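You operate a simulated robot arm through the tools that you are given. There is no shell and no other tool.

You are at the controls of a simulated two-armed robot. One attempt, no reset.

## Task
Roll the long red blank to a curve at gap 3.
Fine: on the roll machine set the gap, shut the lever, crank, open the lever; the other long blanks stay unrolled in the rack.

Only the result counts: the job must be done as asked and must still hold three seconds after the hand-in. Knocking over, shifting, dropping, spilling or breaking anything else fails it.

## Robot
Two 7-joint arms with fingered hands on one trunk that stands fixed in place. Base frame: the origin is at the foot of the trunk, x ahead of it, y to its left, z up. Units: m, degrees, N and s.
The left shoulder is at [0.019, 0.163, 1.192], the right one opposite. Each reaches about 1.215 m from its shoulder. Payload 4 kg a hand.
The TCP of each hand is the grasp point between the finger pads, 0.036 m short of the fingertips. In the tool frame z runs along the fingers and y along their closing line. The gripper opens to 0.124 m; its body begins 0.042 m behind the TCP. The gripper is a hand of 4 fingers: y runs from the thumb to the fingers, the wrist lies at [-0.015, -0.099, -0.189] in the tool frame, and closing takes about 1.5 s.
Orientation is told as [roll, pitch, yaw] about the base's x, y, z axes, in that order, counted from this pose: with the fingers straight down and the wrist toward the robot, the tool's x, y and z point along [0, 1, 0], [1, 0, 0] and [0, 0, -1] of the base frame.

## Interface
- The arms move only by the tool send_rows. It takes "left_series", "right_series" or both (then of equal length, played together; a hand with none holds still); each is a list of rows, each a list of 3 entries, a list of its own where there are three numbers: the turn, a rotation vector about the base's x, y, z in units of 180 degrees (1.0 is 180 degrees), then the shift along the base's x, y, z in units of 250 mm (1.0 is 250 mm), then the gripper command, from -1 (shut) to 1 (fully open), values between in proportion. In form: [[[wx, wy, wz], [x, y, z], gripper], ...]. A call has 1 to 20 rows; each row is the pose to reach, as a shift and turn from the pose commanded when the call began. A call with a number of a shift or a turn outside -1 to 1 is refused whole. A row lasts 0.2 s, in which the tool goes at most 0.05 m and 8.6 degrees; a call with a longer step from one row to the next is refused whole, and so is a gripper value outside its range. A pose out of reach is approached as far as the arm can. The call stops where the force on the tool passes 40 N (or 10 N more than at its start, if that is more) or the arm is blocked; 0.2 s more then pass. Each finger travels about 0.045 m/s and halts on what it meets, pressing with about 24 N; the grip force reading is that of the motor and also rises with nothing between the fingers. The clock runs only during rows and for 0.2 s after the last one: add rows that repeat a pose to give the fingers time. It gives the time, the measured TCP pose, the force on the tool (base axes), the opening and the grip force at its end, in the units of the frame above (readings bear some noise), with the torque about the TCP (base axes, N m) and any sound that the robot's microphone picked up.
- Cameras (640 x 400 px; columns grow to the right, rows downward): "scene" is now at [0.0988, 0.0255, 1.4494]; the picture's right is [0.28, -0.96, -0.01], its down [-0.28, -0.07, -0.96] and it looks along [0.92, 0.28, -0.29] (base axes); focal length 315 px, centre (320, 200). "left" rides on the left gripper at [-0.075, -0.086, -0.123] in its tool frame; the picture's right is [-0.70, -0.34, 0.63], its down [0.64, -0.68, 0.35] and it looks along [0.32, 0.65, 0.69] (tool axes); focal length 275 px, centre (320, 200). "right" rides on the right gripper at [0.075, -0.086, -0.123] in its tool frame; the picture's right is [-0.70, 0.34, -0.63], its down [-0.64, -0.68, 0.35] and it looks along [-0.32, 0.65, 0.69] (tool axes); focal length 275 px, centre (320, 200). There is no depth. A picture from a camera that has moved, and an enlarged one, comes with that camera's place and axes in the base frame and with its lens.
- get_image(camera): a new picture of that camera. The clock stands still meanwhile.
- move_column(by): moves the trunk up (or, below 0, down) by that many m; the arms and the scene camera ride with it, the base frame stays. It gives what a move gives, with no picture.
- grasp_type(shape, hand): the hand has 4 fingers and takes this shape, open, in about a second: jaw (thumb against the fingers, like two jaws); tri (thumb and two fingers); tip (a fingertip pinch); poke (one finger out to press); point (the index stretched); flat (the hand flat); cup (the hand cupped); fist (a fist). The gripper value then closes the fingers along that shape, each until it touches; the sizes above hold for jaw. It gives what a move gives, with no picture.
- head_to(pan, tilt): turns the head with the scene camera to pan (to the left, within 86 degrees either way) and tilt (down, from -29 to 69), counted from straight ahead of the robot (the tilt from the chest, where the trunk bows). It gives what a move gives.
- close_up(camera, box): a new picture of the part [left, top, right, bottom] of that camera's present view, enlarged. The clock stands still meanwhile.
- hand_in(): hands the job in; it is judged then, once.

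Nothing tells you positions but the pictures and the camera data. Unless the task says otherwise, let go and move clear before handing in.

The tools are called after "Emit:" by a JSON object that holds its "fn" and its "kwargs". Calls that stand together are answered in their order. send_rows: Moves the arms, as the interface text tells. Its arguments: {"type":"object","properties":{"left_series":{"type":"array"},"right_series":{"type":"array"}},"required":[]} The other tools are called the same way: move_column (by) moves the trunk up or down; grasp_type (shape, hand) gives the hand a shape; head_to (pan, tilt) turns the head that bears the scene camera; get_image (camera) takes a picture; close_up (camera, box) takes an enlarged picture of a part of a camera's view; hand_in () hands the job in.

At the start:

```text
time: 0.0
left_tool_pos: [0.6733, 0.4011, 1.4268]
left_ee_rot: [0.0, 0.0, 0.0]
left_force: [0.0, -0.3, 0.7]
left_wrist_torque: [-0.03, 0.04, -0.02]
left_opening: 0.1238
left_grasp_force: 0.1
left_shape: jaw
right_tool_pos: [0.8117, -0.191, 1.4298]
right_ee_rot: [-0.1, 0.0, 0.0]
right_force: [0.7, -0.2, 0.0]
right_wrist_torque: [0.02, 0.0, 0.01]
right_opening: 0.1235
right_grasp_force: 0.0
right_shape: jaw
trunk travel left (down, up): [-0.35, 0.128]
head pan, tilt (commanded): [16.6, 14.4]
```

scene: 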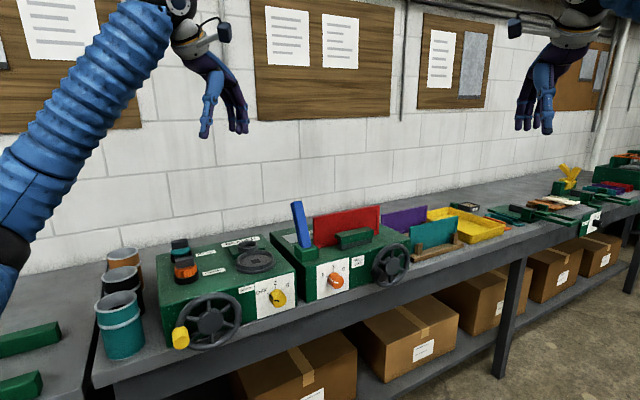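
right: 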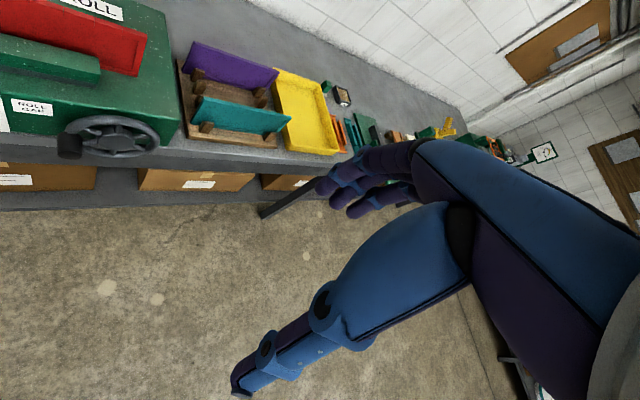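
left: 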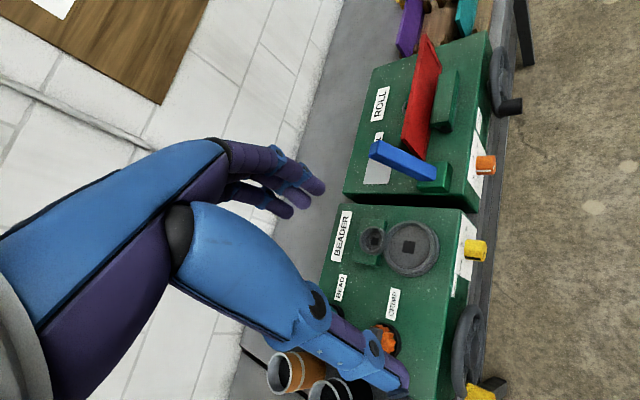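

I see a bench with a beader machine and a roll machine beside it; the red blank seems to be standing in the roll machine already, with a blue lever, an orange gap dial and a dark crank wheel on the front. I'll look closer first.

Emit:
{"fn": "close_up", "kwargs": {"camera": "scene", "box": [260, 190, 420, 290]}}

Emit:
{"fn": "close_up", "kwargs": {"camera": "scene", "box": [370, 170, 530, 270]}}

Emit:
{"fn": "close_up", "kwargs": {"camera": "left", "box": [340, 20, 532, 140]}}

Emit:
{"fn": "close_up", "kwargs": {"camera": "left", "box": [340, 100, 532, 220]}}

Emit:
{"fn": "close_up", "kwargs": {"camera": "right", "box": [0, 0, 320, 200]}}

```text
4.00 times, centred on (340, 240) of scene
camera zoom: at [0.0988, 0.0255, 1.4494], right [0.28, -0.96, -0.01], down [-0.28, -0.07, -0.96], along [0.92, 0.28, -0.29], focal length 1261 px, centre (240, 40)
```

zoom: 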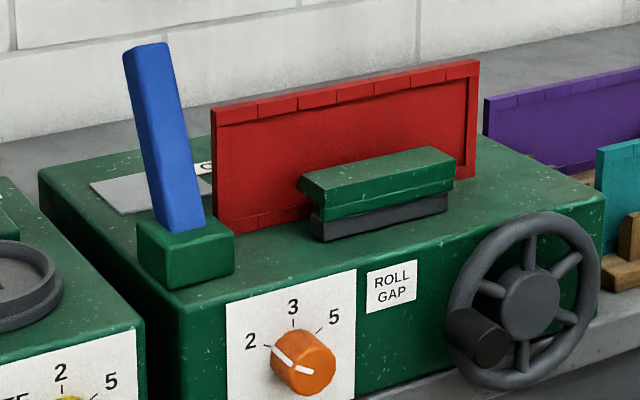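

```text
4.00 times, centred on (450, 220) of scene
camera zoom: at [0.0988, 0.0255, 1.4494], right [0.28, -0.96, -0.01], down [-0.28, -0.07, -0.96], along [0.92, 0.28, -0.29], focal length 1261 px, centre (-200, 120)
```

zoom: 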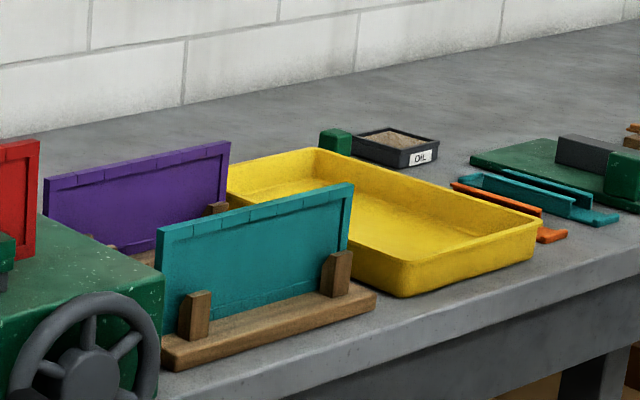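

```text
3.33 times, centred on (436, 80) of left
camera zoom: at [0.5865, 0.3264, 1.5486], right [-0.34, -0.7, -0.63], down [-0.68, 0.64, -0.35], along [0.65, 0.32, -0.69], focal length 918 px, centre (-67, 600)
```

zoom: 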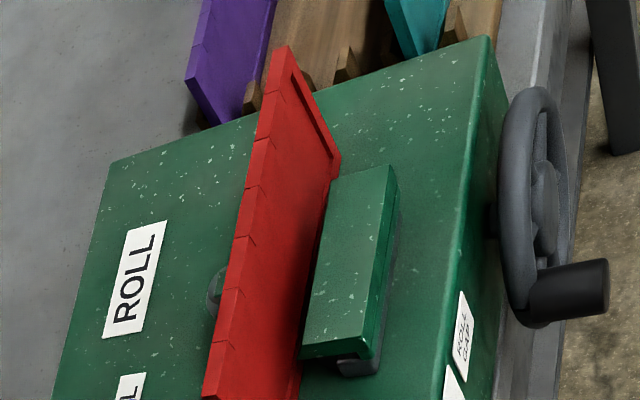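

```text
3.33 times, centred on (436, 160) of left
camera zoom: at [0.5865, 0.3264, 1.5486], right [-0.34, -0.7, -0.63], down [-0.68, 0.64, -0.35], along [0.65, 0.32, -0.69], focal length 918 px, centre (-67, 333)
```

zoom: 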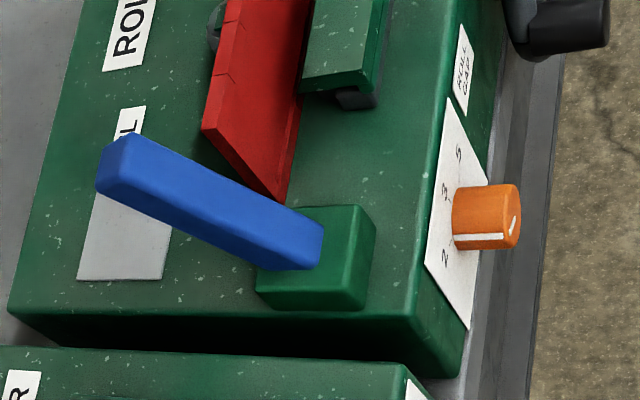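

```text
2.00 times, centred on (160, 100) of right
camera zoom: at [0.7264, -0.116, 1.5532], right [0.34, -0.7, 0.63], down [-0.68, -0.64, -0.35], along [0.65, -0.32, -0.69], focal length 551 px, centre (640, 400)
```

zoom: 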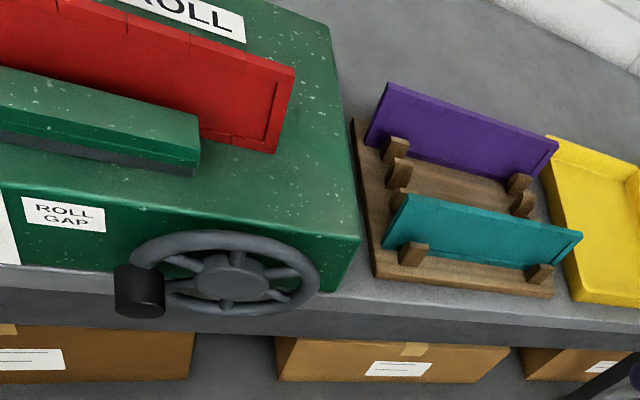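

The red blank is already standing in the roll machine, whose front faces about 45° to my right; the gap knob looks to be near 2 and the lever leans back. I'll zoom in on the dial, the lever plate, and the wheel.

Emit:
{"fn": "close_up", "kwargs": {"camera": "scene", "box": [310, 255, 366, 290]}}

Emit:
{"fn": "close_up", "kwargs": {"camera": "scene", "box": [268, 195, 340, 240]}}

Emit:
{"fn": "close_up", "kwargs": {"camera": "left", "box": [355, 120, 451, 180]}}

Emit:
{"fn": "close_up", "kwargs": {"camera": "left", "box": [460, 110, 508, 200]}}

Emit:
{"fn": "close_up", "kwargs": {"camera": "scene", "box": [365, 235, 421, 295]}}

```text
11.43 times, centred on (338, 272) of scene
camera zoom: at [0.0988, 0.0255, 1.4494], right [0.28, -0.96, -0.01], down [-0.28, -0.07, -0.96], along [0.92, 0.28, -0.29], focal length 3603 px, centre (114, -629)
```

zoom: 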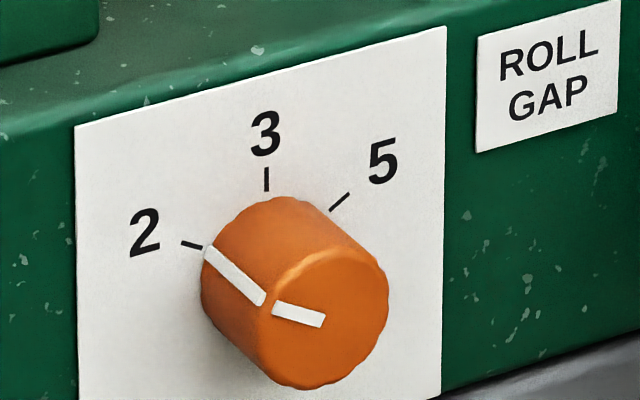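

```text
8.89 times, centred on (304, 218) of scene
camera zoom: at [0.0988, 0.0255, 1.4494], right [0.28, -0.96, -0.01], down [-0.28, -0.07, -0.96], along [0.92, 0.28, -0.29], focal length 2802 px, centre (462, 44)
```

zoom: 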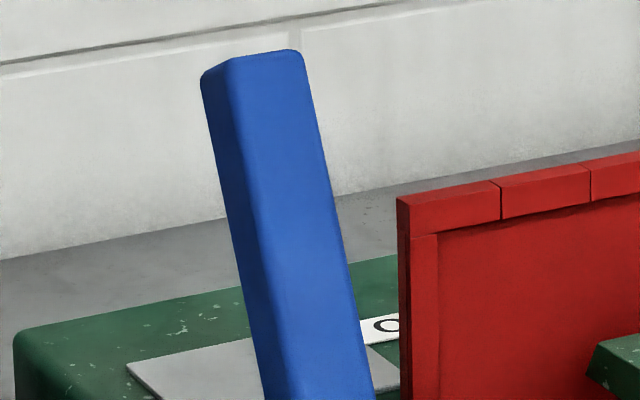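

```text
6.67 times, centred on (403, 150) of left
camera zoom: at [0.5865, 0.3264, 1.5486], right [-0.34, -0.7, -0.63], down [-0.68, 0.64, -0.35], along [0.65, 0.32, -0.69], focal length 1835 px, centre (-233, 533)
```

zoom: 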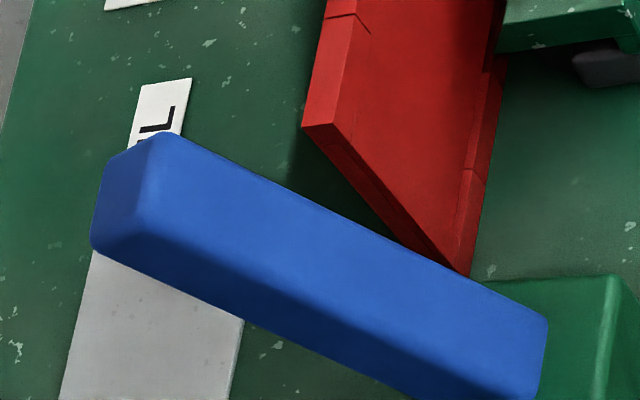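

```text
4.44 times, centred on (484, 155) of left
camera zoom: at [0.5865, 0.3264, 1.5486], right [-0.34, -0.7, -0.63], down [-0.68, 0.64, -0.35], along [0.65, 0.32, -0.69], focal length 1224 px, centre (-409, 400)
```

zoom: 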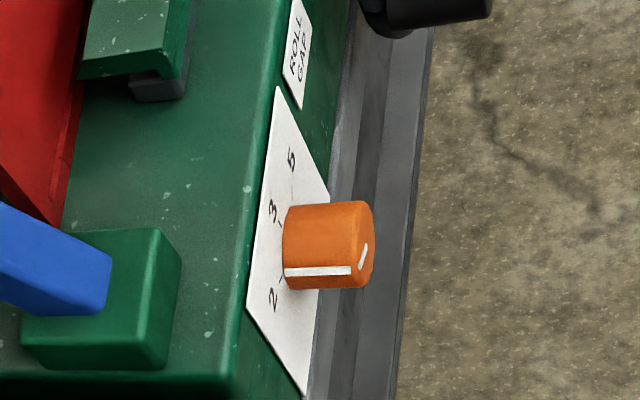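

```text
6.67 times, centred on (393, 265) of scene
camera zoom: at [0.0988, 0.0255, 1.4494], right [0.28, -0.96, -0.01], down [-0.28, -0.07, -0.96], along [0.92, 0.28, -0.29], focal length 2102 px, centre (-167, -233)
```

zoom: 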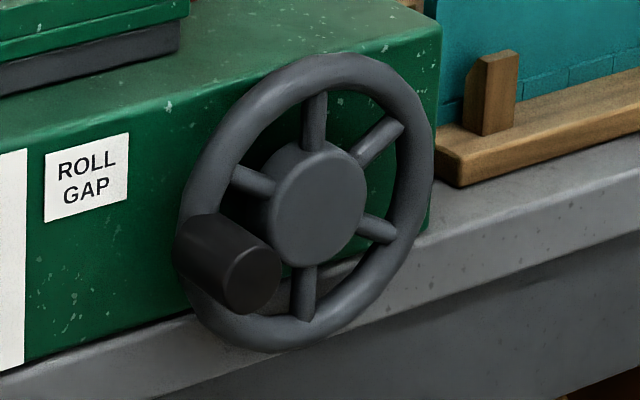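

The dial has 3 straight up and 2 and 5 at ±60°, so the knob must turn about 60° clockwise. I take the knob to be near [0.894, 0.221, 0.954] and the machine front to face along (-0.70, -0.71). I'll swing the right hand so its fingers point level into the machine front, staying well clear.

Emit:
{"fn": "send_rows", "kwargs": {"right_series": [[[0, -0.0363, 0.0257], [-0.0298, 0.0429, -0.0613], 0.1], [[0, -0.0726, 0.0513], [-0.0596, 0.0858, -0.1226], 0.1], [[0, -0.1089, 0.077], [-0.0894, 0.1287, -0.1839], 0.1], [[0, -0.1452, 0.1026], [-0.1192, 0.1716, -0.2452], 0.1], [[0, -0.1814, 0.1283], [-0.149, 0.2145, -0.3065], 0.1], [[0, -0.2177, 0.154], [-0.1788, 0.2574, -0.3678], 0.1], [[0, -0.254, 0.1796], [-0.2086, 0.3003, -0.4291], 0.1], [[0, -0.2903, 0.2053], [-0.2384, 0.3432, -0.4904], 0.1], [[0, -0.3266, 0.2309], [-0.2682, 0.3861, -0.5517], 0.1], [[0, -0.3629, 0.2566], [-0.298, 0.429, -0.613], 0.1], [[0, -0.3992, 0.2823], [-0.3278, 0.4719, -0.6743], 0.1], [[0, -0.4354, 0.3079], [-0.3576, 0.5148, -0.7356], 0.1], [[0, -0.4717, 0.3336], [-0.3874, 0.5577, -0.7969], 0.1], [[0, -0.508, 0.3592], [-0.4172, 0.6006, -0.8582], 0.1], [[0, -0.5443, 0.3849], [-0.447, 0.644, -0.919], 0.1]]}}

```text
time: 3.2
left_tool_pos: [0.674, 0.4015, 1.4259]
left_ee_rot: [0.0, 0.1, 0.0]
left_force: [0.1, 0.5, -0.3]
left_wrist_torque: [0.0, 0.01, 0.02]
left_opening: 0.1235
left_grasp_force: 0.0
left_shape: jaw
right_tool_pos: [0.6983, -0.0296, 1.199]
right_ee_rot: [-90.1, -45.0, 135.1]
right_force: [-1.1, -0.7, 0.1]
right_wrist_torque: [0.02, -0.01, 0.04]
right_opening: 0.0687
right_grasp_force: 0.1
right_shape: jaw
trunk travel left (down, up): [-0.35, 0.128]
head pan, tilt (commanded): [16.6, 14.4]
```

The right hand now points level toward the machine front. I'll check the views before going down to the knob.

Emit:
{"fn": "get_image", "kwargs": {"camera": "scene"}}

Emit:
{"fn": "get_image", "kwargs": {"camera": "right"}}

Emit:
{"fn": "get_image", "kwargs": {"camera": "left"}}

```text
taken
camera scene: at [0.0992, 0.0255, 1.4493], right [0.28, -0.96, -0.01], down [-0.28, -0.07, -0.96], along [0.92, 0.28, -0.29], focal length 315 px, centre (320, 200)
```

scene: 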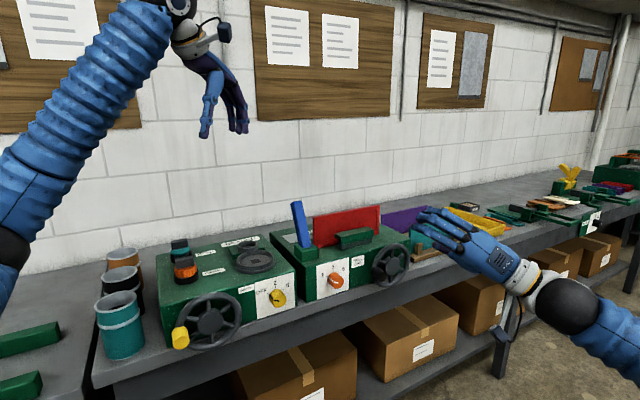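

```text
taken
camera right: at [0.6187, -0.1227, 1.0867], right [-0.27, -0.63, 0.73], down [0.91, -0.42, -0.03], along [0.32, 0.66, 0.68], focal length 275 px, centre (320, 200)
```

right: 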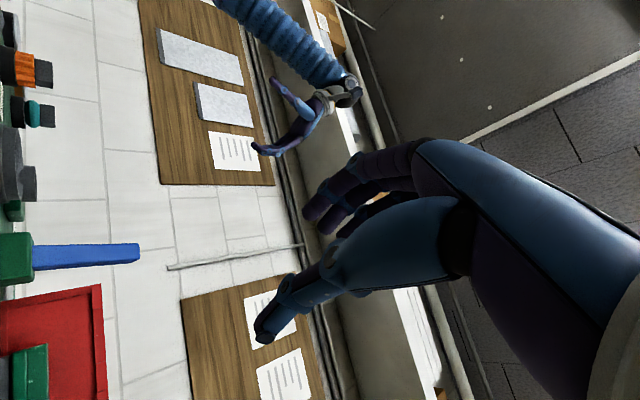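

```text
taken
camera left: at [0.587, 0.3263, 1.5483], right [-0.34, -0.7, -0.63], down [-0.68, 0.64, -0.35], along [0.65, 0.31, -0.69], focal length 275 px, centre (320, 200)
```

left: 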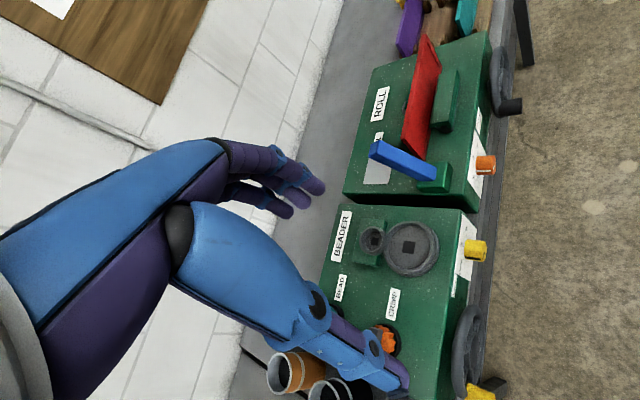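

The hand is clear; I'll bring it down to about 15 cm in front of the gap knob, on its axis, then check by camera.

Emit:
{"fn": "send_rows", "kwargs": {"right_series": [[[0, 0, 0], [0.04, 0.06, -0.14], 0.1], [[0, 0, 0], [0.08, 0.12, -0.28], 0.1], [[0, 0, 0], [0.12, 0.18, -0.42], 0.1], [[0, 0, 0], [0.16, 0.24, -0.56], 0.1], [[0, 0, 0], [0.2, 0.3, -0.7], 0.1], [[0, 0, 0], [0.25, 0.38, -0.82], 0.1], [[0, 0, 0], [0.3, 0.46, -0.92], 0.1], [[0, 0, 0], [0.36, 0.54, -0.982], 0.1], [[0, 0, 0], [0.407, 0.624, -0.986], 0.1]]}}

Emit:
{"fn": "get_image", "kwargs": {"camera": "scene"}}

Emit:
{"fn": "get_image", "kwargs": {"camera": "right"}}

Emit:
{"fn": "get_image", "kwargs": {"camera": "left"}}

```text
time: 5.2
left_tool_pos: [0.6743, 0.401, 1.4259]
left_ee_rot: [-0.1, 0.0, 0.0]
left_force: [0.1, 1.0, 0.1]
left_wrist_torque: [0.02, 0.0, 0.01]
left_opening: 0.1237
left_grasp_force: 0.0
left_shape: jaw
right_tool_pos: [0.8036, 0.1274, 0.9545]
right_ee_rot: [-89.9, -45.0, 134.9]
right_force: [0.4, -0.1, 0.0]
right_wrist_torque: [-0.02, -0.03, 0.0]
right_opening: 0.0682
right_grasp_force: 0.0
right_shape: jaw
trunk travel left (down, up): [-0.35, 0.128]
head pan, tilt (commanded): [16.6, 14.4]
```

```text
taken
camera scene: at [0.0989, 0.0261, 1.4494], right [0.28, -0.96, -0.01], down [-0.28, -0.07, -0.96], along [0.92, 0.28, -0.29], focal length 315 px, centre (320, 200)
```

scene: 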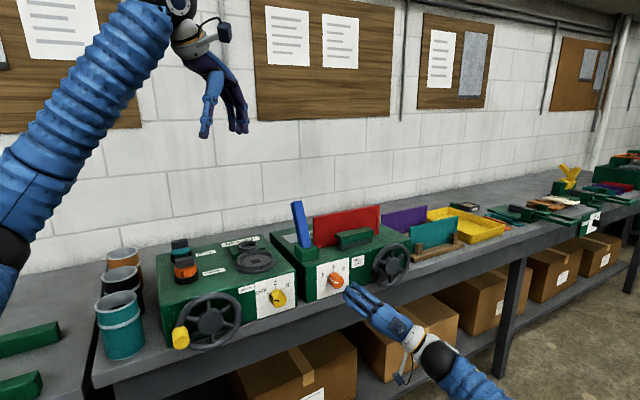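

```text
taken
camera right: at [0.7225, 0.0343, 0.8425], right [-0.27, -0.63, 0.73], down [0.91, -0.42, -0.03], along [0.32, 0.66, 0.68], focal length 275 px, centre (320, 200)
```

right: 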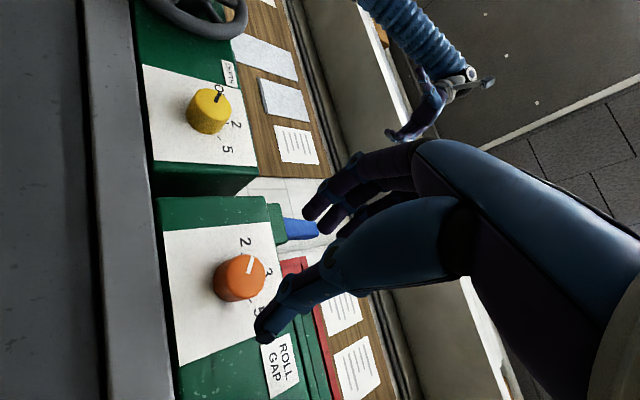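

```text
taken
camera left: at [0.5868, 0.3268, 1.5484], right [-0.34, -0.7, -0.63], down [-0.68, 0.64, -0.35], along [0.65, 0.31, -0.69], focal length 275 px, centre (320, 200)
```

left: 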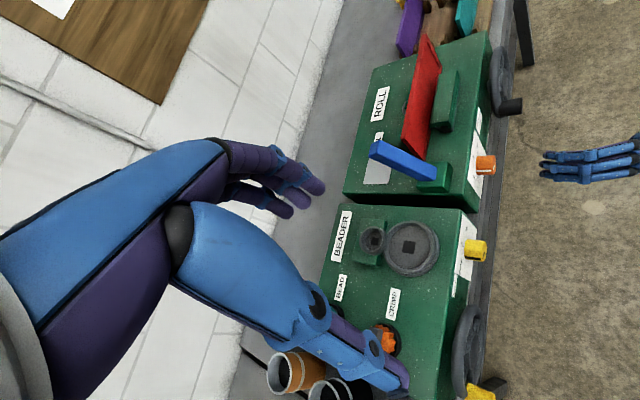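

The pre-grasp is on target within about a centimetre. I'll zoom on the knob in the wrist camera to refine its axis.

Emit:
{"fn": "close_up", "kwargs": {"camera": "right", "box": [160, 215, 320, 315]}}

Emit:
{"fn": "close_up", "kwargs": {"camera": "scene", "box": [290, 245, 450, 345]}}

```text
4.00 times, centred on (240, 265) of right
camera zoom: at [0.7225, 0.0343, 0.8425], right [-0.27, -0.63, 0.73], down [0.91, -0.42, -0.03], along [0.32, 0.66, 0.68], focal length 1101 px, centre (640, -60)
```

zoom: 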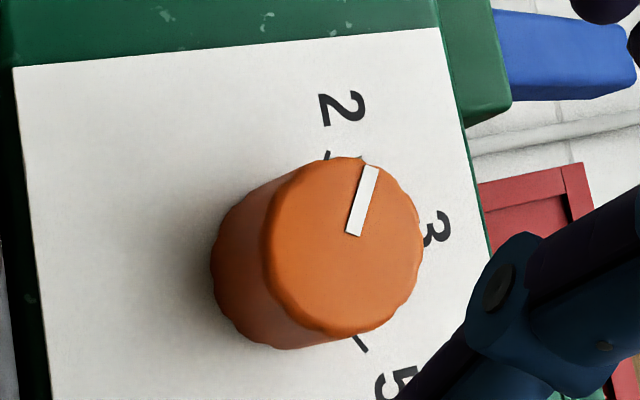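

```text
4.00 times, centred on (370, 295) of scene
camera zoom: at [0.0989, 0.0261, 1.4494], right [0.28, -0.96, -0.01], down [-0.28, -0.07, -0.96], along [0.92, 0.28, -0.29], focal length 1261 px, centre (120, -180)
```

zoom: 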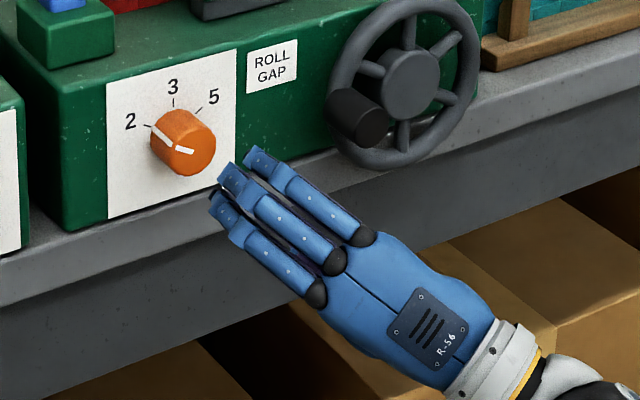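

The knob's axis is now refined to about u=0.09 along the front, z≈0.956. I'll slide forward along the axis to straddle the knob, without closing yet.

Emit:
{"fn": "send_rows", "kwargs": {"right_series": [[[0, 0, 0], [0.067, 0.071, 0.004], 0.1], [[0, 0, 0], [0.134, 0.142, 0.008], 0.1], [[0, 0, 0], [0.2, 0.213, 0.008], 0.1], [[0, 0, 0], [0.269, 0.285, 0.008], 0.1]]}}

Emit:
{"fn": "close_up", "kwargs": {"camera": "right", "box": [160, 150, 400, 300]}}

Emit:
{"fn": "close_up", "kwargs": {"camera": "scene", "box": [290, 235, 418, 315]}}

Emit:
{"fn": "close_up", "kwargs": {"camera": "left", "box": [400, 80, 560, 240]}}

```text
time: 6.2
left_tool_pos: [0.6739, 0.4017, 1.4261]
left_ee_rot: [-0.1, 0.1, 0.1]
left_force: [0.3, -0.2, -0.3]
left_wrist_torque: [0.01, -0.01, 0.01]
left_opening: 0.1236
left_grasp_force: 0.1
left_shape: jaw
right_tool_pos: [0.8667, 0.1966, 0.9577]
right_ee_rot: [-89.8, -45.0, 134.9]
right_force: [-0.4, 0.1, -0.5]
right_wrist_torque: [0.02, -0.01, 0.01]
right_opening: 0.0685
right_grasp_force: 0.1
right_shape: jaw
trunk travel left (down, up): [-0.35, 0.128]
head pan, tilt (commanded): [16.6, 14.4]
```

```text
2.67 times, centred on (280, 225) of right
camera zoom: at [0.7856, 0.1046, 0.8439], right [-0.27, -0.63, 0.73], down [0.91, -0.42, -0.03], along [0.32, 0.66, 0.68], focal length 734 px, centre (427, 133)
```

zoom: 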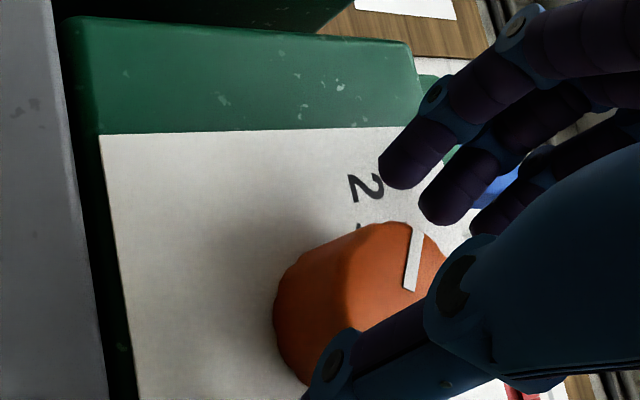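

```text
5.00 times, centred on (354, 275) of scene
camera zoom: at [0.0991, 0.0263, 1.4493], right [0.28, -0.96, -0.01], down [-0.28, -0.07, -0.96], along [0.92, 0.28, -0.29], focal length 1576 px, centre (150, -175)
```

zoom: 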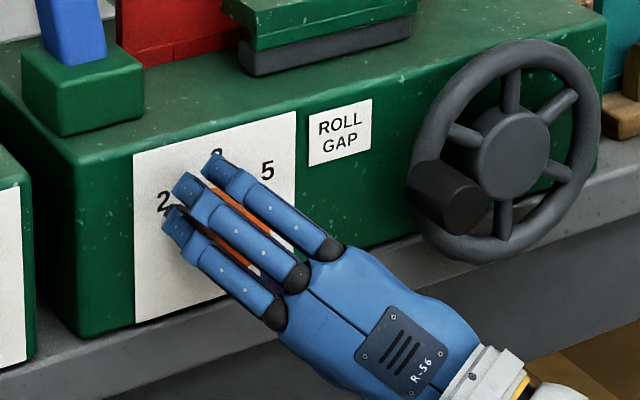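

```text
2.50 times, centred on (480, 160) of left
camera zoom: at [0.5869, 0.3271, 1.5482], right [-0.34, -0.7, -0.63], down [-0.68, 0.64, -0.35], along [0.65, 0.31, -0.69], focal length 688 px, centre (-80, 300)
```

zoom: 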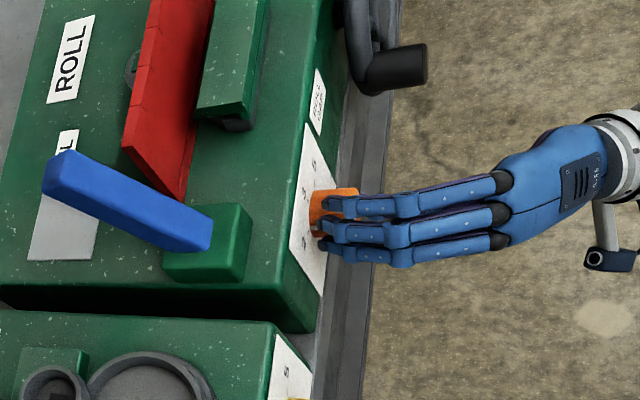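

The fingers straddle the knob nicely, thumb below right and fingers above left. I'll close on it.

Emit:
{"fn": "send_rows", "kwargs": {"right_series": [[[0, 0, 0], [0, 0, 0], -0.2], [[0, 0, 0], [0, 0, 0], -0.4], [[0, 0, 0], [0, 0, 0], -0.6], [[0, 0, 0], [0, 0, 0], -0.8], [[0, 0, 0], [0, 0, 0], -1], [[0, 0, 0], [0, 0, 0], -1]]}}

Emit:
{"fn": "close_up", "kwargs": {"camera": "right", "box": [160, 150, 400, 300]}}

Emit:
{"fn": "close_up", "kwargs": {"camera": "scene", "box": [290, 235, 418, 315]}}

```text
time: 7.6
left_tool_pos: [0.6735, 0.4006, 1.4263]
left_ee_rot: [0.0, 0.1, 0.1]
left_force: [-0.3, 0.8, 0.4]
left_wrist_torque: [0.0, 0.01, 0.01]
left_opening: 0.1239
left_grasp_force: 0.1
left_shape: jaw
right_tool_pos: [0.8666, 0.1963, 0.9557]
right_ee_rot: [-90.0, -45.0, 134.8]
right_force: [-2.3, -4.7, -6.2]
right_wrist_torque: [-0.02, 0.07, 0.04]
right_opening: 0.038
right_grasp_force: 24.4
right_shape: jaw
trunk travel left (down, up): [-0.35, 0.128]
head pan, tilt (commanded): [16.6, 14.4]
```

```text
2.67 times, centred on (280, 225) of right
camera zoom: at [0.7855, 0.1037, 0.8435], right [-0.27, -0.63, 0.73], down [0.91, -0.42, -0.03], along [0.32, 0.66, 0.68], focal length 734 px, centre (427, 133)
```

zoom: 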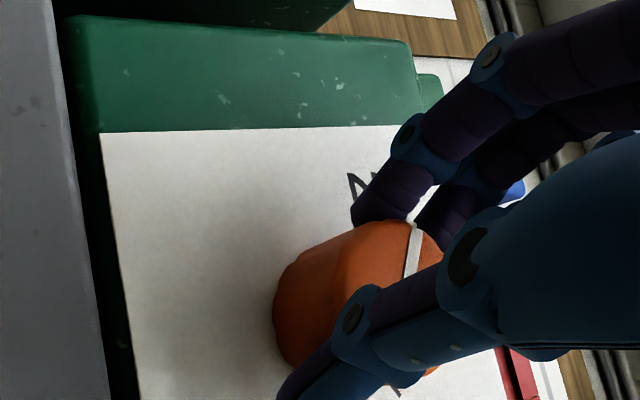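

```text
5.00 times, centred on (354, 275) of scene
camera zoom: at [0.0992, 0.0253, 1.4493], right [0.28, -0.96, -0.01], down [-0.28, -0.07, -0.96], along [0.92, 0.28, -0.29], focal length 1576 px, centre (150, -175)
```

zoom: 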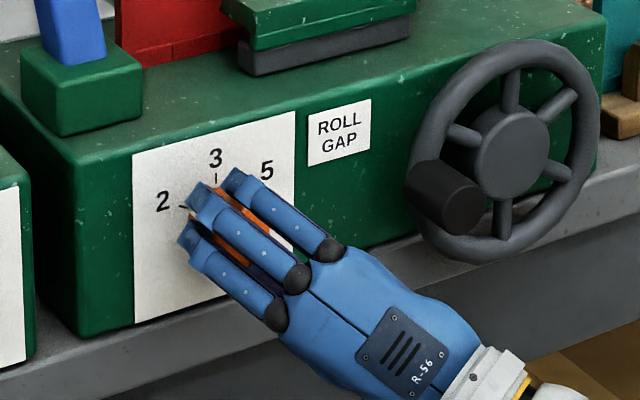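

The grip is firm on the knob (0.038 m). I'll turn it 60° clockwise about the knob axis.

Emit:
{"fn": "send_rows", "kwargs": {"right_series": [[[0.0234, 0.0238, 0], [0, 0, 0], -1], [[0.0467, 0.0475, 0], [0, 0, 0], -1], [[0.0701, 0.0713, 0], [0, 0, 0], -1], [[0.0935, 0.0951, 0], [0, 0, 0], -1], [[0.1169, 0.1189, 0], [0, 0, 0], -1], [[0.1402, 0.1426, 0], [0, 0, 0], -1], [[0.1636, 0.1664, 0], [0, 0, 0], -1], [[0.187, 0.1902, 0], [0, 0, 0], -1], [[0.2103, 0.2139, 0], [0, 0, 0], -1], [[0.2337, 0.2377, 0], [0, 0, 0], -1]]}}

Emit:
{"fn": "close_up", "kwargs": {"camera": "right", "box": [160, 150, 400, 300]}}

Emit:
{"fn": "close_up", "kwargs": {"camera": "scene", "box": [290, 235, 418, 315]}}

```text
time: 9.8
left_tool_pos: [0.6709, 0.4006, 1.4282]
left_ee_rot: [0.0, 0.0, 0.1]
left_force: [-0.5, 1.0, -0.1]
left_wrist_torque: [-0.02, -0.02, -0.02]
left_opening: 0.1235
left_grasp_force: 0.1
left_shape: jaw
right_tool_pos: [0.866, 0.1979, 0.9585]
right_ee_rot: [88.7, -75.0, -43.4]
right_force: [-25.6, -7.4, 3.9]
right_wrist_torque: [0.18, -0.22, 0.35]
right_opening: 0.0382
right_grasp_force: 23.6
right_shape: jaw
trunk travel left (down, up): [-0.35, 0.128]
head pan, tilt (commanded): [16.6, 14.4]
```

```text
2.67 times, centred on (280, 225) of right
camera zoom: at [0.7132, 0.1767, 0.8961], right [0.09, -0.98, 0.15], down [0.56, -0.07, -0.83], along [0.83, 0.16, 0.54], focal length 734 px, centre (427, 133)
```

zoom: 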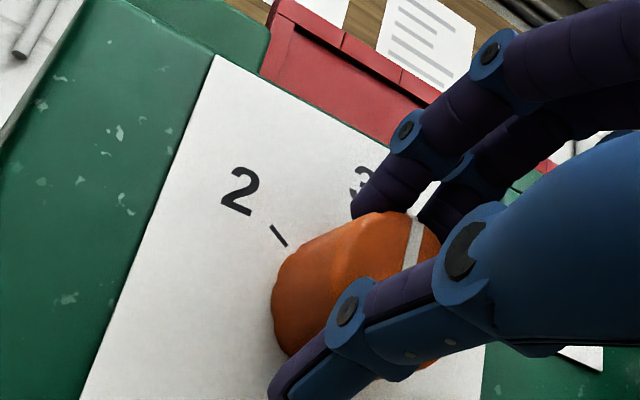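

```text
5.00 times, centred on (354, 275) of scene
camera zoom: at [0.0962, 0.0252, 1.4496], right [0.28, -0.96, -0.01], down [-0.28, -0.07, -0.96], along [0.92, 0.28, -0.28], focal length 1576 px, centre (150, -175)
```

zoom: 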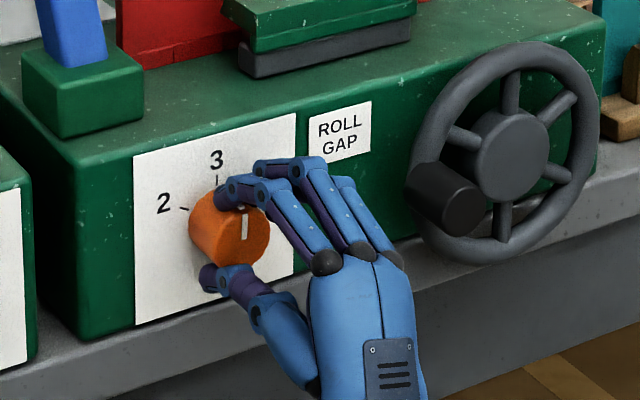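

The pointer looks close to straight up at 3. I'll open just enough to release and back off along the axis, then check the dial.

Emit:
{"fn": "send_rows", "kwargs": {"right_series": [[[0, 0, 0], [0, 0, 0], -0.2], [[0, 0, 0], [0, 0, 0], -0.1], [[0, 0, 0], [0, 0, 0], -0.1], [[0, 0, 0], [-0.07, -0.071, 0], -0.1], [[0, 0, 0], [-0.14, -0.142, 0], -0.1], [[0, 0, 0], [-0.21, -0.214, 0], -0.1], [[0, 0, 0], [-0.28, -0.285, 0], 0.1]]}}

Emit:
{"fn": "close_up", "kwargs": {"camera": "scene", "box": [310, 255, 366, 290]}}

Emit:
{"fn": "get_image", "kwargs": {"camera": "right"}}

```text
time: 11.4
left_tool_pos: [0.6729, 0.4007, 1.4266]
left_ee_rot: [0.0, 0.0, 0.0]
left_force: [0.2, -0.3, -0.3]
left_wrist_torque: [0.0, -0.03, 0.05]
left_opening: 0.1239
left_grasp_force: 0.1
left_shape: jaw
right_tool_pos: [0.7975, 0.1269, 0.9557]
right_ee_rot: [88.4, -74.9, -43.2]
right_force: [0.1, -0.1, -0.3]
right_wrist_torque: [0.02, -0.01, 0.0]
right_opening: 0.0678
right_grasp_force: 0.0
right_shape: jaw
trunk travel left (down, up): [-0.35, 0.128]
head pan, tilt (commanded): [16.6, 14.4]
```

```text
11.43 times, centred on (338, 272) of scene
camera zoom: at [0.0984, 0.0252, 1.4494], right [0.28, -0.96, -0.01], down [-0.28, -0.07, -0.96], along [0.92, 0.28, -0.29], focal length 3603 px, centre (114, -629)
```

zoom: 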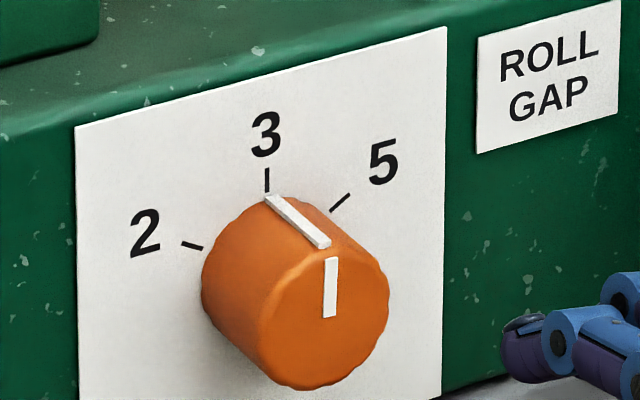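

```text
taken
camera right: at [0.6445, 0.1067, 0.8944], right [0.09, -0.98, 0.15], down [0.56, -0.07, -0.83], along [0.83, 0.16, 0.54], focal length 275 px, centre (320, 200)
```

right: 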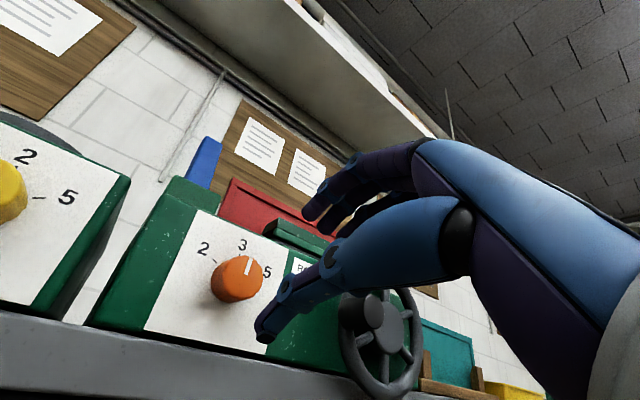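

The dial now reads 3. Next is the lever: I'll bring the left hand over the lever top, yawed 45° so its fingers straddle the lever front to back, staying above it for now.

Emit:
{"fn": "send_rows", "kwargs": {"left_series": [[[0, 0, 0.035], [0.12, -0.02, 0], 1], [[0, 0, 0.07], [0.24, -0.04, -0.03], 1], [[0, 0, 0.105], [0.36, -0.06, -0.08], 1], [[0, 0, 0.14], [0.48, -0.08, -0.14], 1], [[0, 0, 0.175], [0.6, -0.1, -0.2], 1], [[0, 0, 0.21], [0.72, -0.12, -0.27], 1], [[0, 0, 0.25], [0.84, -0.14, -0.33], 1], [[0, 0, 0.25], [0.95, -0.155, -0.4], 1]]}}

Emit:
{"fn": "get_image", "kwargs": {"camera": "left"}}

Emit:
{"fn": "get_image", "kwargs": {"camera": "scene"}}

Emit:
{"fn": "get_image", "kwargs": {"camera": "right"}}

```text
time: 13.2
left_tool_pos: [0.9133, 0.3625, 1.3247]
left_ee_rot: [0.0, 0.1, 45.1]
left_force: [0.4, 0.4, -0.1]
left_wrist_torque: [-0.01, 0.01, 0.01]
left_opening: 0.1238
left_grasp_force: 0.2
left_shape: jaw
right_tool_pos: [0.8006, 0.1286, 0.9549]
right_ee_rot: [88.1, -74.9, -42.8]
right_force: [-0.2, 0.6, -0.3]
right_wrist_torque: [0.04, -0.01, 0.0]
right_opening: 0.0682
right_grasp_force: 0.0
right_shape: jaw
trunk travel left (down, up): [-0.35, 0.128]
head pan, tilt (commanded): [16.6, 14.4]
```

```text
taken
camera left: at [0.9051, 0.2487, 1.4472], right [0.25, -0.73, -0.63], down [-0.94, -0.03, -0.34], along [0.23, 0.68, -0.69], focal length 275 px, centre (320, 200)
```

left: 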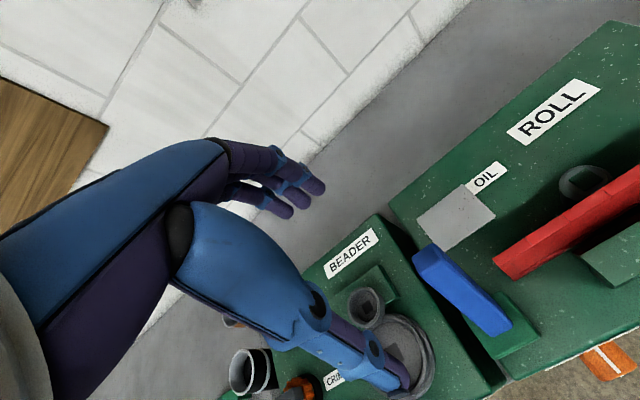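

```text
taken
camera scene: at [0.1003, 0.0254, 1.4491], right [0.28, -0.96, -0.01], down [-0.28, -0.07, -0.96], along [0.92, 0.28, -0.29], focal length 315 px, centre (320, 200)
```

scene: 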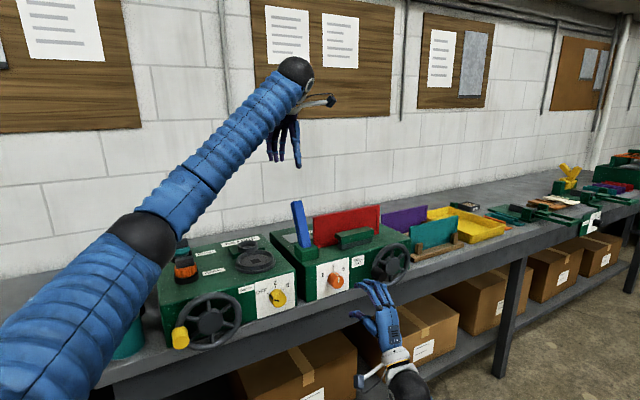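

```text
taken
camera right: at [0.6457, 0.1073, 0.893], right [0.09, -0.98, 0.15], down [0.55, -0.07, -0.83], along [0.83, 0.16, 0.54], focal length 275 px, centre (320, 200)
```

right: 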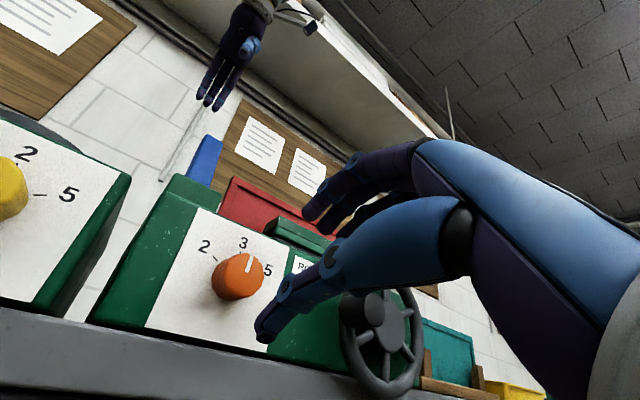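

The left hand is above the lever, with a clear view of the top (the grey plate is just an OIL pad). I'll zoom in to refine the lever position before lowering.

Emit:
{"fn": "close_up", "kwargs": {"camera": "left", "box": [390, 170, 630, 380]}}

Emit:
{"fn": "close_up", "kwargs": {"camera": "right", "box": [140, 60, 332, 250]}}

Emit:
{"fn": "close_up", "kwargs": {"camera": "scene", "box": [240, 100, 400, 260]}}

```text
1.90 times, centred on (510, 275) of left
camera zoom: at [0.9051, 0.2487, 1.4472], right [0.25, -0.73, -0.63], down [-0.94, -0.03, -0.34], along [0.23, 0.68, -0.69], focal length 524 px, centre (-42, 57)
```

zoom: 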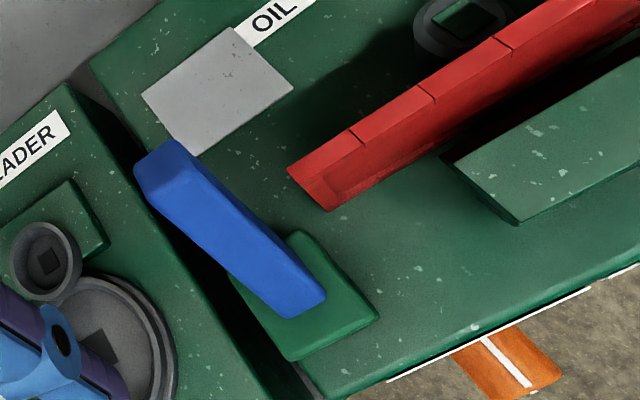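

```text
2.11 times, centred on (236, 155) of right
camera zoom: at [0.6457, 0.1073, 0.893], right [0.09, -0.98, 0.15], down [0.55, -0.07, -0.83], along [0.83, 0.16, 0.54], focal length 580 px, centre (497, 295)
```

zoom: 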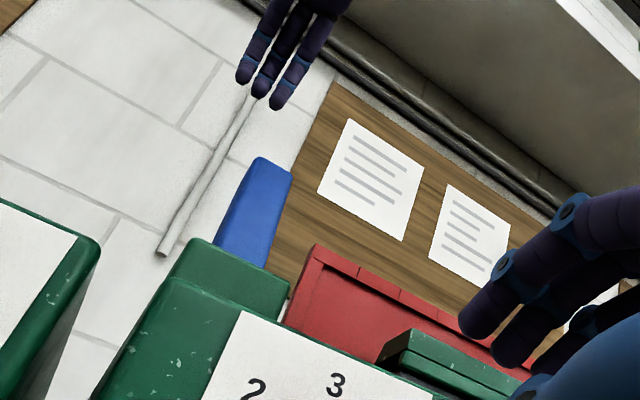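

```text
2.50 times, centred on (320, 180) of scene
camera zoom: at [0.1003, 0.0254, 1.4491], right [0.28, -0.96, -0.01], down [-0.28, -0.07, -0.96], along [0.92, 0.28, -0.29], focal length 788 px, centre (320, 250)
```

zoom: 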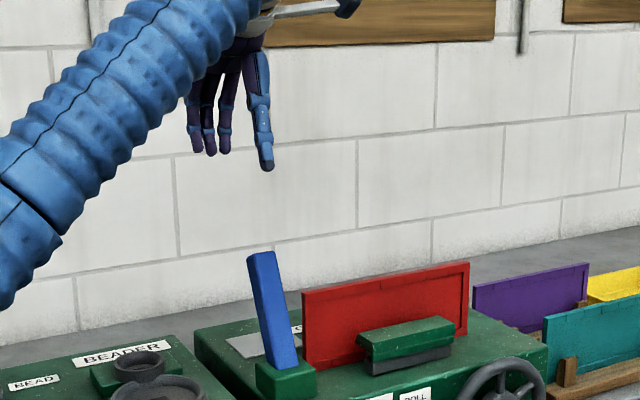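

Lever top is near [0.941, 0.353, 1.172], and the red blank's left edge is about 5 cm to its right. I'll lower the open left hand so thumb and fingers straddle the lever front and back.

Emit:
{"fn": "send_rows", "kwargs": {"left_series": [[[0, 0, 0], [0.0764, -0.0464, 0], 1], [[0, 0, 0], [0.0764, -0.0464, -0.13], 1], [[0, 0, 0], [0.0764, -0.0464, -0.26], 1], [[0, 0, 0], [0.0764, -0.0464, -0.39], 1], [[0, 0, 0], [0.0764, -0.0464, -0.52], 1], [[0, 0, 0], [0.0764, -0.0464, -0.647], 1]]}}

Emit:
{"fn": "close_up", "kwargs": {"camera": "left", "box": [200, 100, 640, 400]}}

Emit:
{"fn": "close_up", "kwargs": {"camera": "scene", "box": [240, 140, 400, 260]}}

Emit:
{"fn": "close_up", "kwargs": {"camera": "right", "box": [140, 60, 332, 250]}}

```text
time: 14.6
left_tool_pos: [0.9334, 0.3523, 1.1616]
left_ee_rot: [0.0, 0.1, 45.0]
left_force: [0.2, -0.3, -0.2]
left_wrist_torque: [0.0, 0.04, 0.02]
left_opening: 0.1237
left_grasp_force: 0.0
left_shape: jaw
right_tool_pos: [0.799, 0.1276, 0.955]
right_ee_rot: [88.1, -74.9, -42.9]
right_force: [0.0, -0.2, -0.4]
right_wrist_torque: [-0.02, -0.01, -0.01]
right_opening: 0.068
right_grasp_force: 0.0
right_shape: jaw
trunk travel left (down, up): [-0.35, 0.128]
head pan, tilt (commanded): [16.6, 14.4]
```

```text
1.33 times, centred on (420, 250) of left
camera zoom: at [0.9247, 0.2401, 1.2838], right [0.25, -0.73, -0.63], down [-0.94, -0.03, -0.35], along [0.24, 0.68, -0.69], focal length 367 px, centre (187, 133)
```

zoom: 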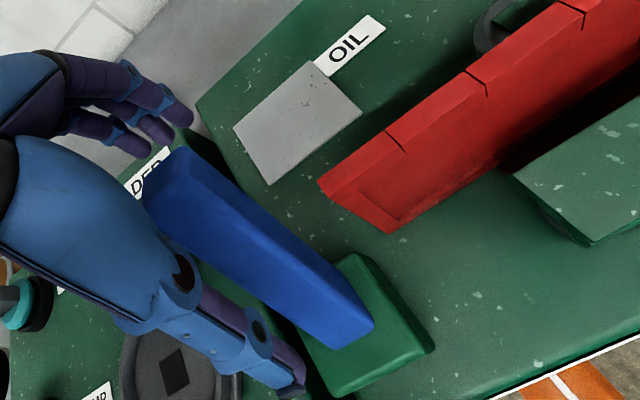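

```text
3.33 times, centred on (320, 200) of scene
camera zoom: at [0.0997, 0.0259, 1.4492], right [0.28, -0.96, -0.01], down [-0.28, -0.07, -0.96], along [0.92, 0.28, -0.29], focal length 1051 px, centre (320, 200)
```

zoom: 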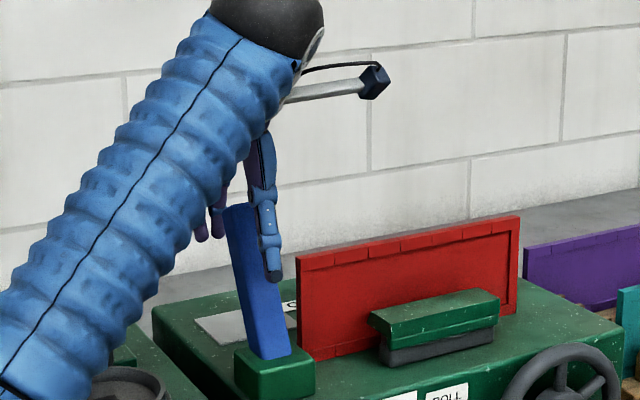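

```text
2.11 times, centred on (236, 155) of right
camera zoom: at [0.6454, 0.1074, 0.8933], right [0.09, -0.98, 0.15], down [0.55, -0.07, -0.83], along [0.83, 0.16, 0.54], focal length 580 px, centre (497, 295)
```

zoom: 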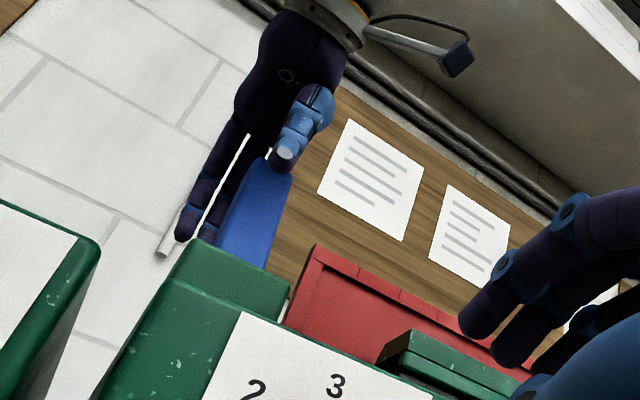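

The lever is caged between the thumb in front and the fingers behind. I'll narrow the hand and draw the lever toward the front to shut it.

Emit:
{"fn": "send_rows", "kwargs": {"left_series": [[[0, 0, 0], [0, 0, 0], 0.4], [[0, 0, 0], [0, 0, 0], 0.1], [[0, 0, 0], [0, 0, 0], 0.1], [[0, 0, 0], [-0.028, -0.0285, 0], 0.1], [[0, 0, 0], [-0.056, -0.057, 0], 0.1], [[0, 0, 0], [-0.084, -0.0855, 0], 0.1], [[0, 0, 0], [-0.112, -0.114, 0], 0.1], [[0, 0, 0], [-0.14, -0.1425, 0], 0.1]]}}

Emit:
{"fn": "close_up", "kwargs": {"camera": "left", "box": [200, 100, 640, 400]}}

Emit:
{"fn": "close_up", "kwargs": {"camera": "scene", "box": [240, 140, 400, 260]}}

Emit:
{"fn": "close_up", "kwargs": {"camera": "right", "box": [140, 60, 332, 250]}}

```text
time: 16.4
left_tool_pos: [0.8946, 0.3149, 1.1665]
left_ee_rot: [-0.1, 0.0, 45.1]
left_force: [2.6, 2.8, 2.1]
left_wrist_torque: [0.17, -0.17, 0.02]
left_opening: 0.0714
left_grasp_force: 0.0
left_shape: jaw
right_tool_pos: [0.7976, 0.1288, 0.9557]
right_ee_rot: [88.3, -75.0, -43.1]
right_force: [0.0, -0.6, -0.6]
right_wrist_torque: [-0.02, 0.01, 0.04]
right_opening: 0.0683
right_grasp_force: 0.0
right_shape: jaw
trunk travel left (down, up): [-0.35, 0.128]
head pan, tilt (commanded): [16.6, 14.4]
```

```text
1.33 times, centred on (420, 250) of left
camera zoom: at [0.886, 0.2023, 1.2886], right [0.25, -0.73, -0.63], down [-0.94, -0.03, -0.35], along [0.24, 0.68, -0.69], focal length 367 px, centre (187, 133)
```

zoom: 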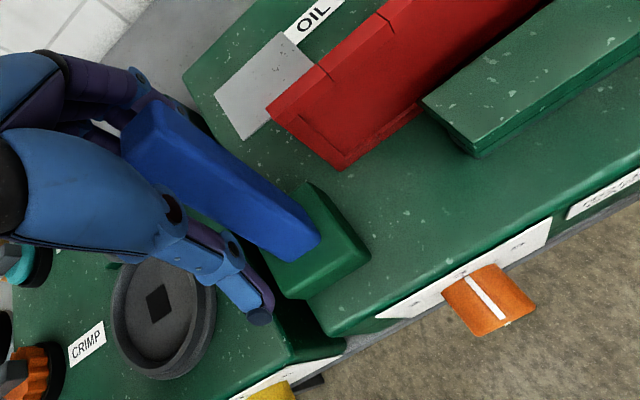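

```text
3.33 times, centred on (320, 200) of scene
camera zoom: at [0.0985, 0.0261, 1.4495], right [0.28, -0.96, -0.01], down [-0.28, -0.07, -0.96], along [0.92, 0.28, -0.29], focal length 1051 px, centre (320, 200)
```

zoom: 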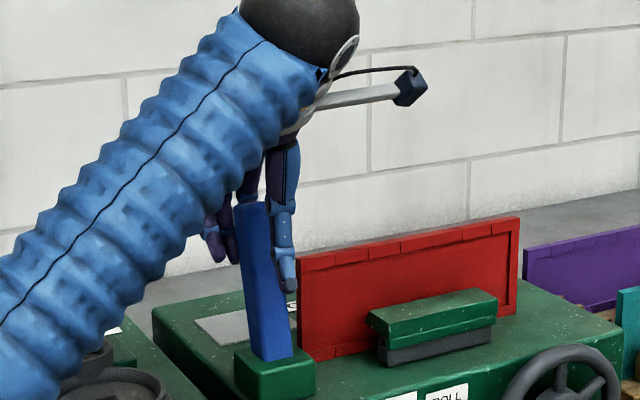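

```text
2.11 times, centred on (236, 155) of right
camera zoom: at [0.6448, 0.1072, 0.8942], right [0.09, -0.98, 0.15], down [0.56, -0.07, -0.83], along [0.83, 0.16, 0.54], focal length 580 px, centre (497, 295)
```

zoom: 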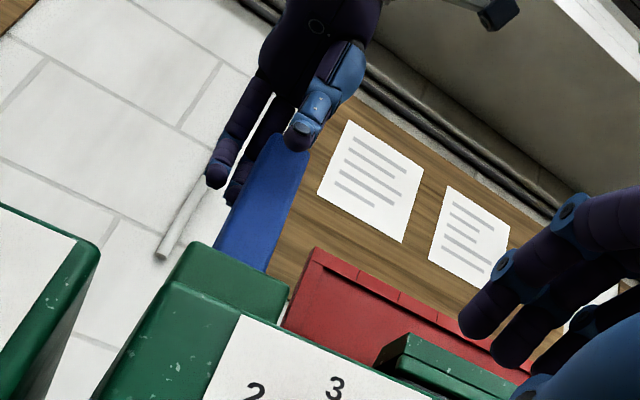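

The lever is following with light force. I'll keep drawing it forward in steps until it meets its stop.

Emit:
{"fn": "send_rows", "kwargs": {"left_series": [[[0, 0, 0], [-0.028, -0.0285, 0], 0.1], [[0, 0, 0], [-0.056, -0.057, 0], 0.1], [[0, 0, 0], [-0.084, -0.0855, 0], 0.1], [[0, 0, 0], [-0.112, -0.114, 0], 0.1], [[0, 0, 0], [-0.14, -0.1425, 0], 0.1]]}}

Emit:
{"fn": "close_up", "kwargs": {"camera": "left", "box": [200, 100, 640, 400]}}

Emit:
{"fn": "close_up", "kwargs": {"camera": "scene", "box": [240, 140, 400, 260]}}

Emit:
{"fn": "close_up", "kwargs": {"camera": "right", "box": [140, 60, 332, 250]}}

```text
time: 17.6
left_tool_pos: [0.8581, 0.2788, 1.1648]
left_ee_rot: [0.0, 0.2, 45.0]
left_force: [2.0, 2.3, 2.1]
left_wrist_torque: [0.11, -0.16, -0.01]
left_opening: 0.0709
left_grasp_force: 0.0
left_shape: jaw
right_tool_pos: [0.7975, 0.1274, 0.9557]
right_ee_rot: [88.4, -75.0, -43.1]
right_force: [0.6, -0.1, -0.4]
right_wrist_torque: [-0.01, -0.01, -0.03]
right_opening: 0.0679
right_grasp_force: 0.2
right_shape: jaw
trunk travel left (down, up): [-0.35, 0.128]
head pan, tilt (commanded): [16.6, 14.4]
```

```text
1.33 times, centred on (420, 250) of left
camera zoom: at [0.85, 0.1656, 1.2876], right [0.25, -0.73, -0.63], down [-0.94, -0.03, -0.35], along [0.24, 0.68, -0.69], focal length 367 px, centre (187, 133)
```

zoom: 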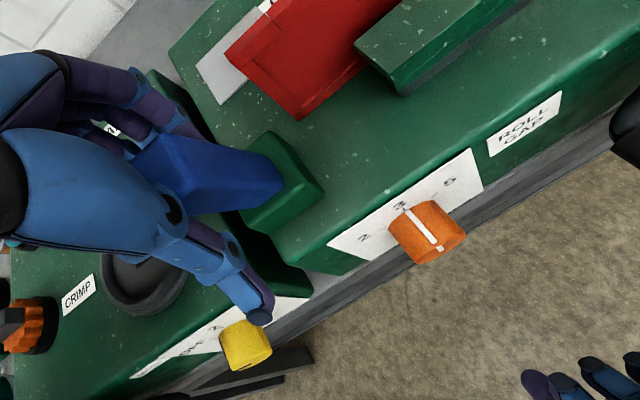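

```text
3.33 times, centred on (320, 200) of scene
camera zoom: at [0.0988, 0.0257, 1.4494], right [0.28, -0.96, -0.01], down [-0.28, -0.07, -0.96], along [0.92, 0.28, -0.29], focal length 1051 px, centre (320, 200)
```

zoom: 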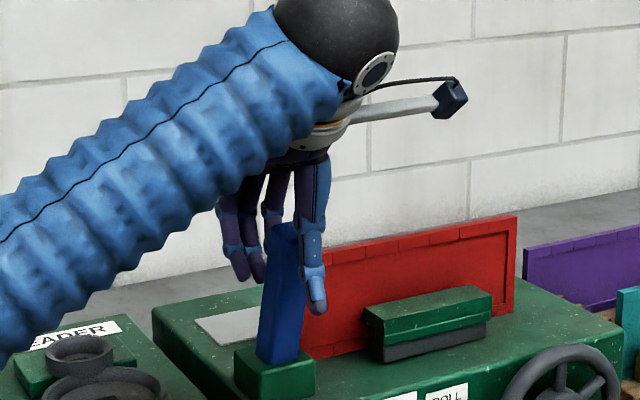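

```text
2.11 times, centred on (236, 155) of right
camera zoom: at [0.6449, 0.1071, 0.8939], right [0.09, -0.98, 0.15], down [0.56, -0.07, -0.83], along [0.83, 0.16, 0.54], focal length 580 px, centre (497, 295)
```

zoom: 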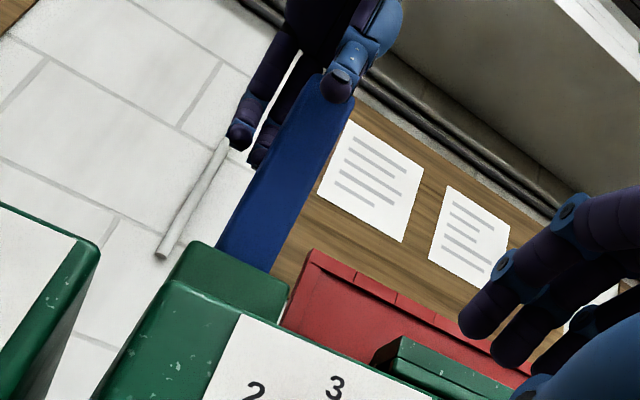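

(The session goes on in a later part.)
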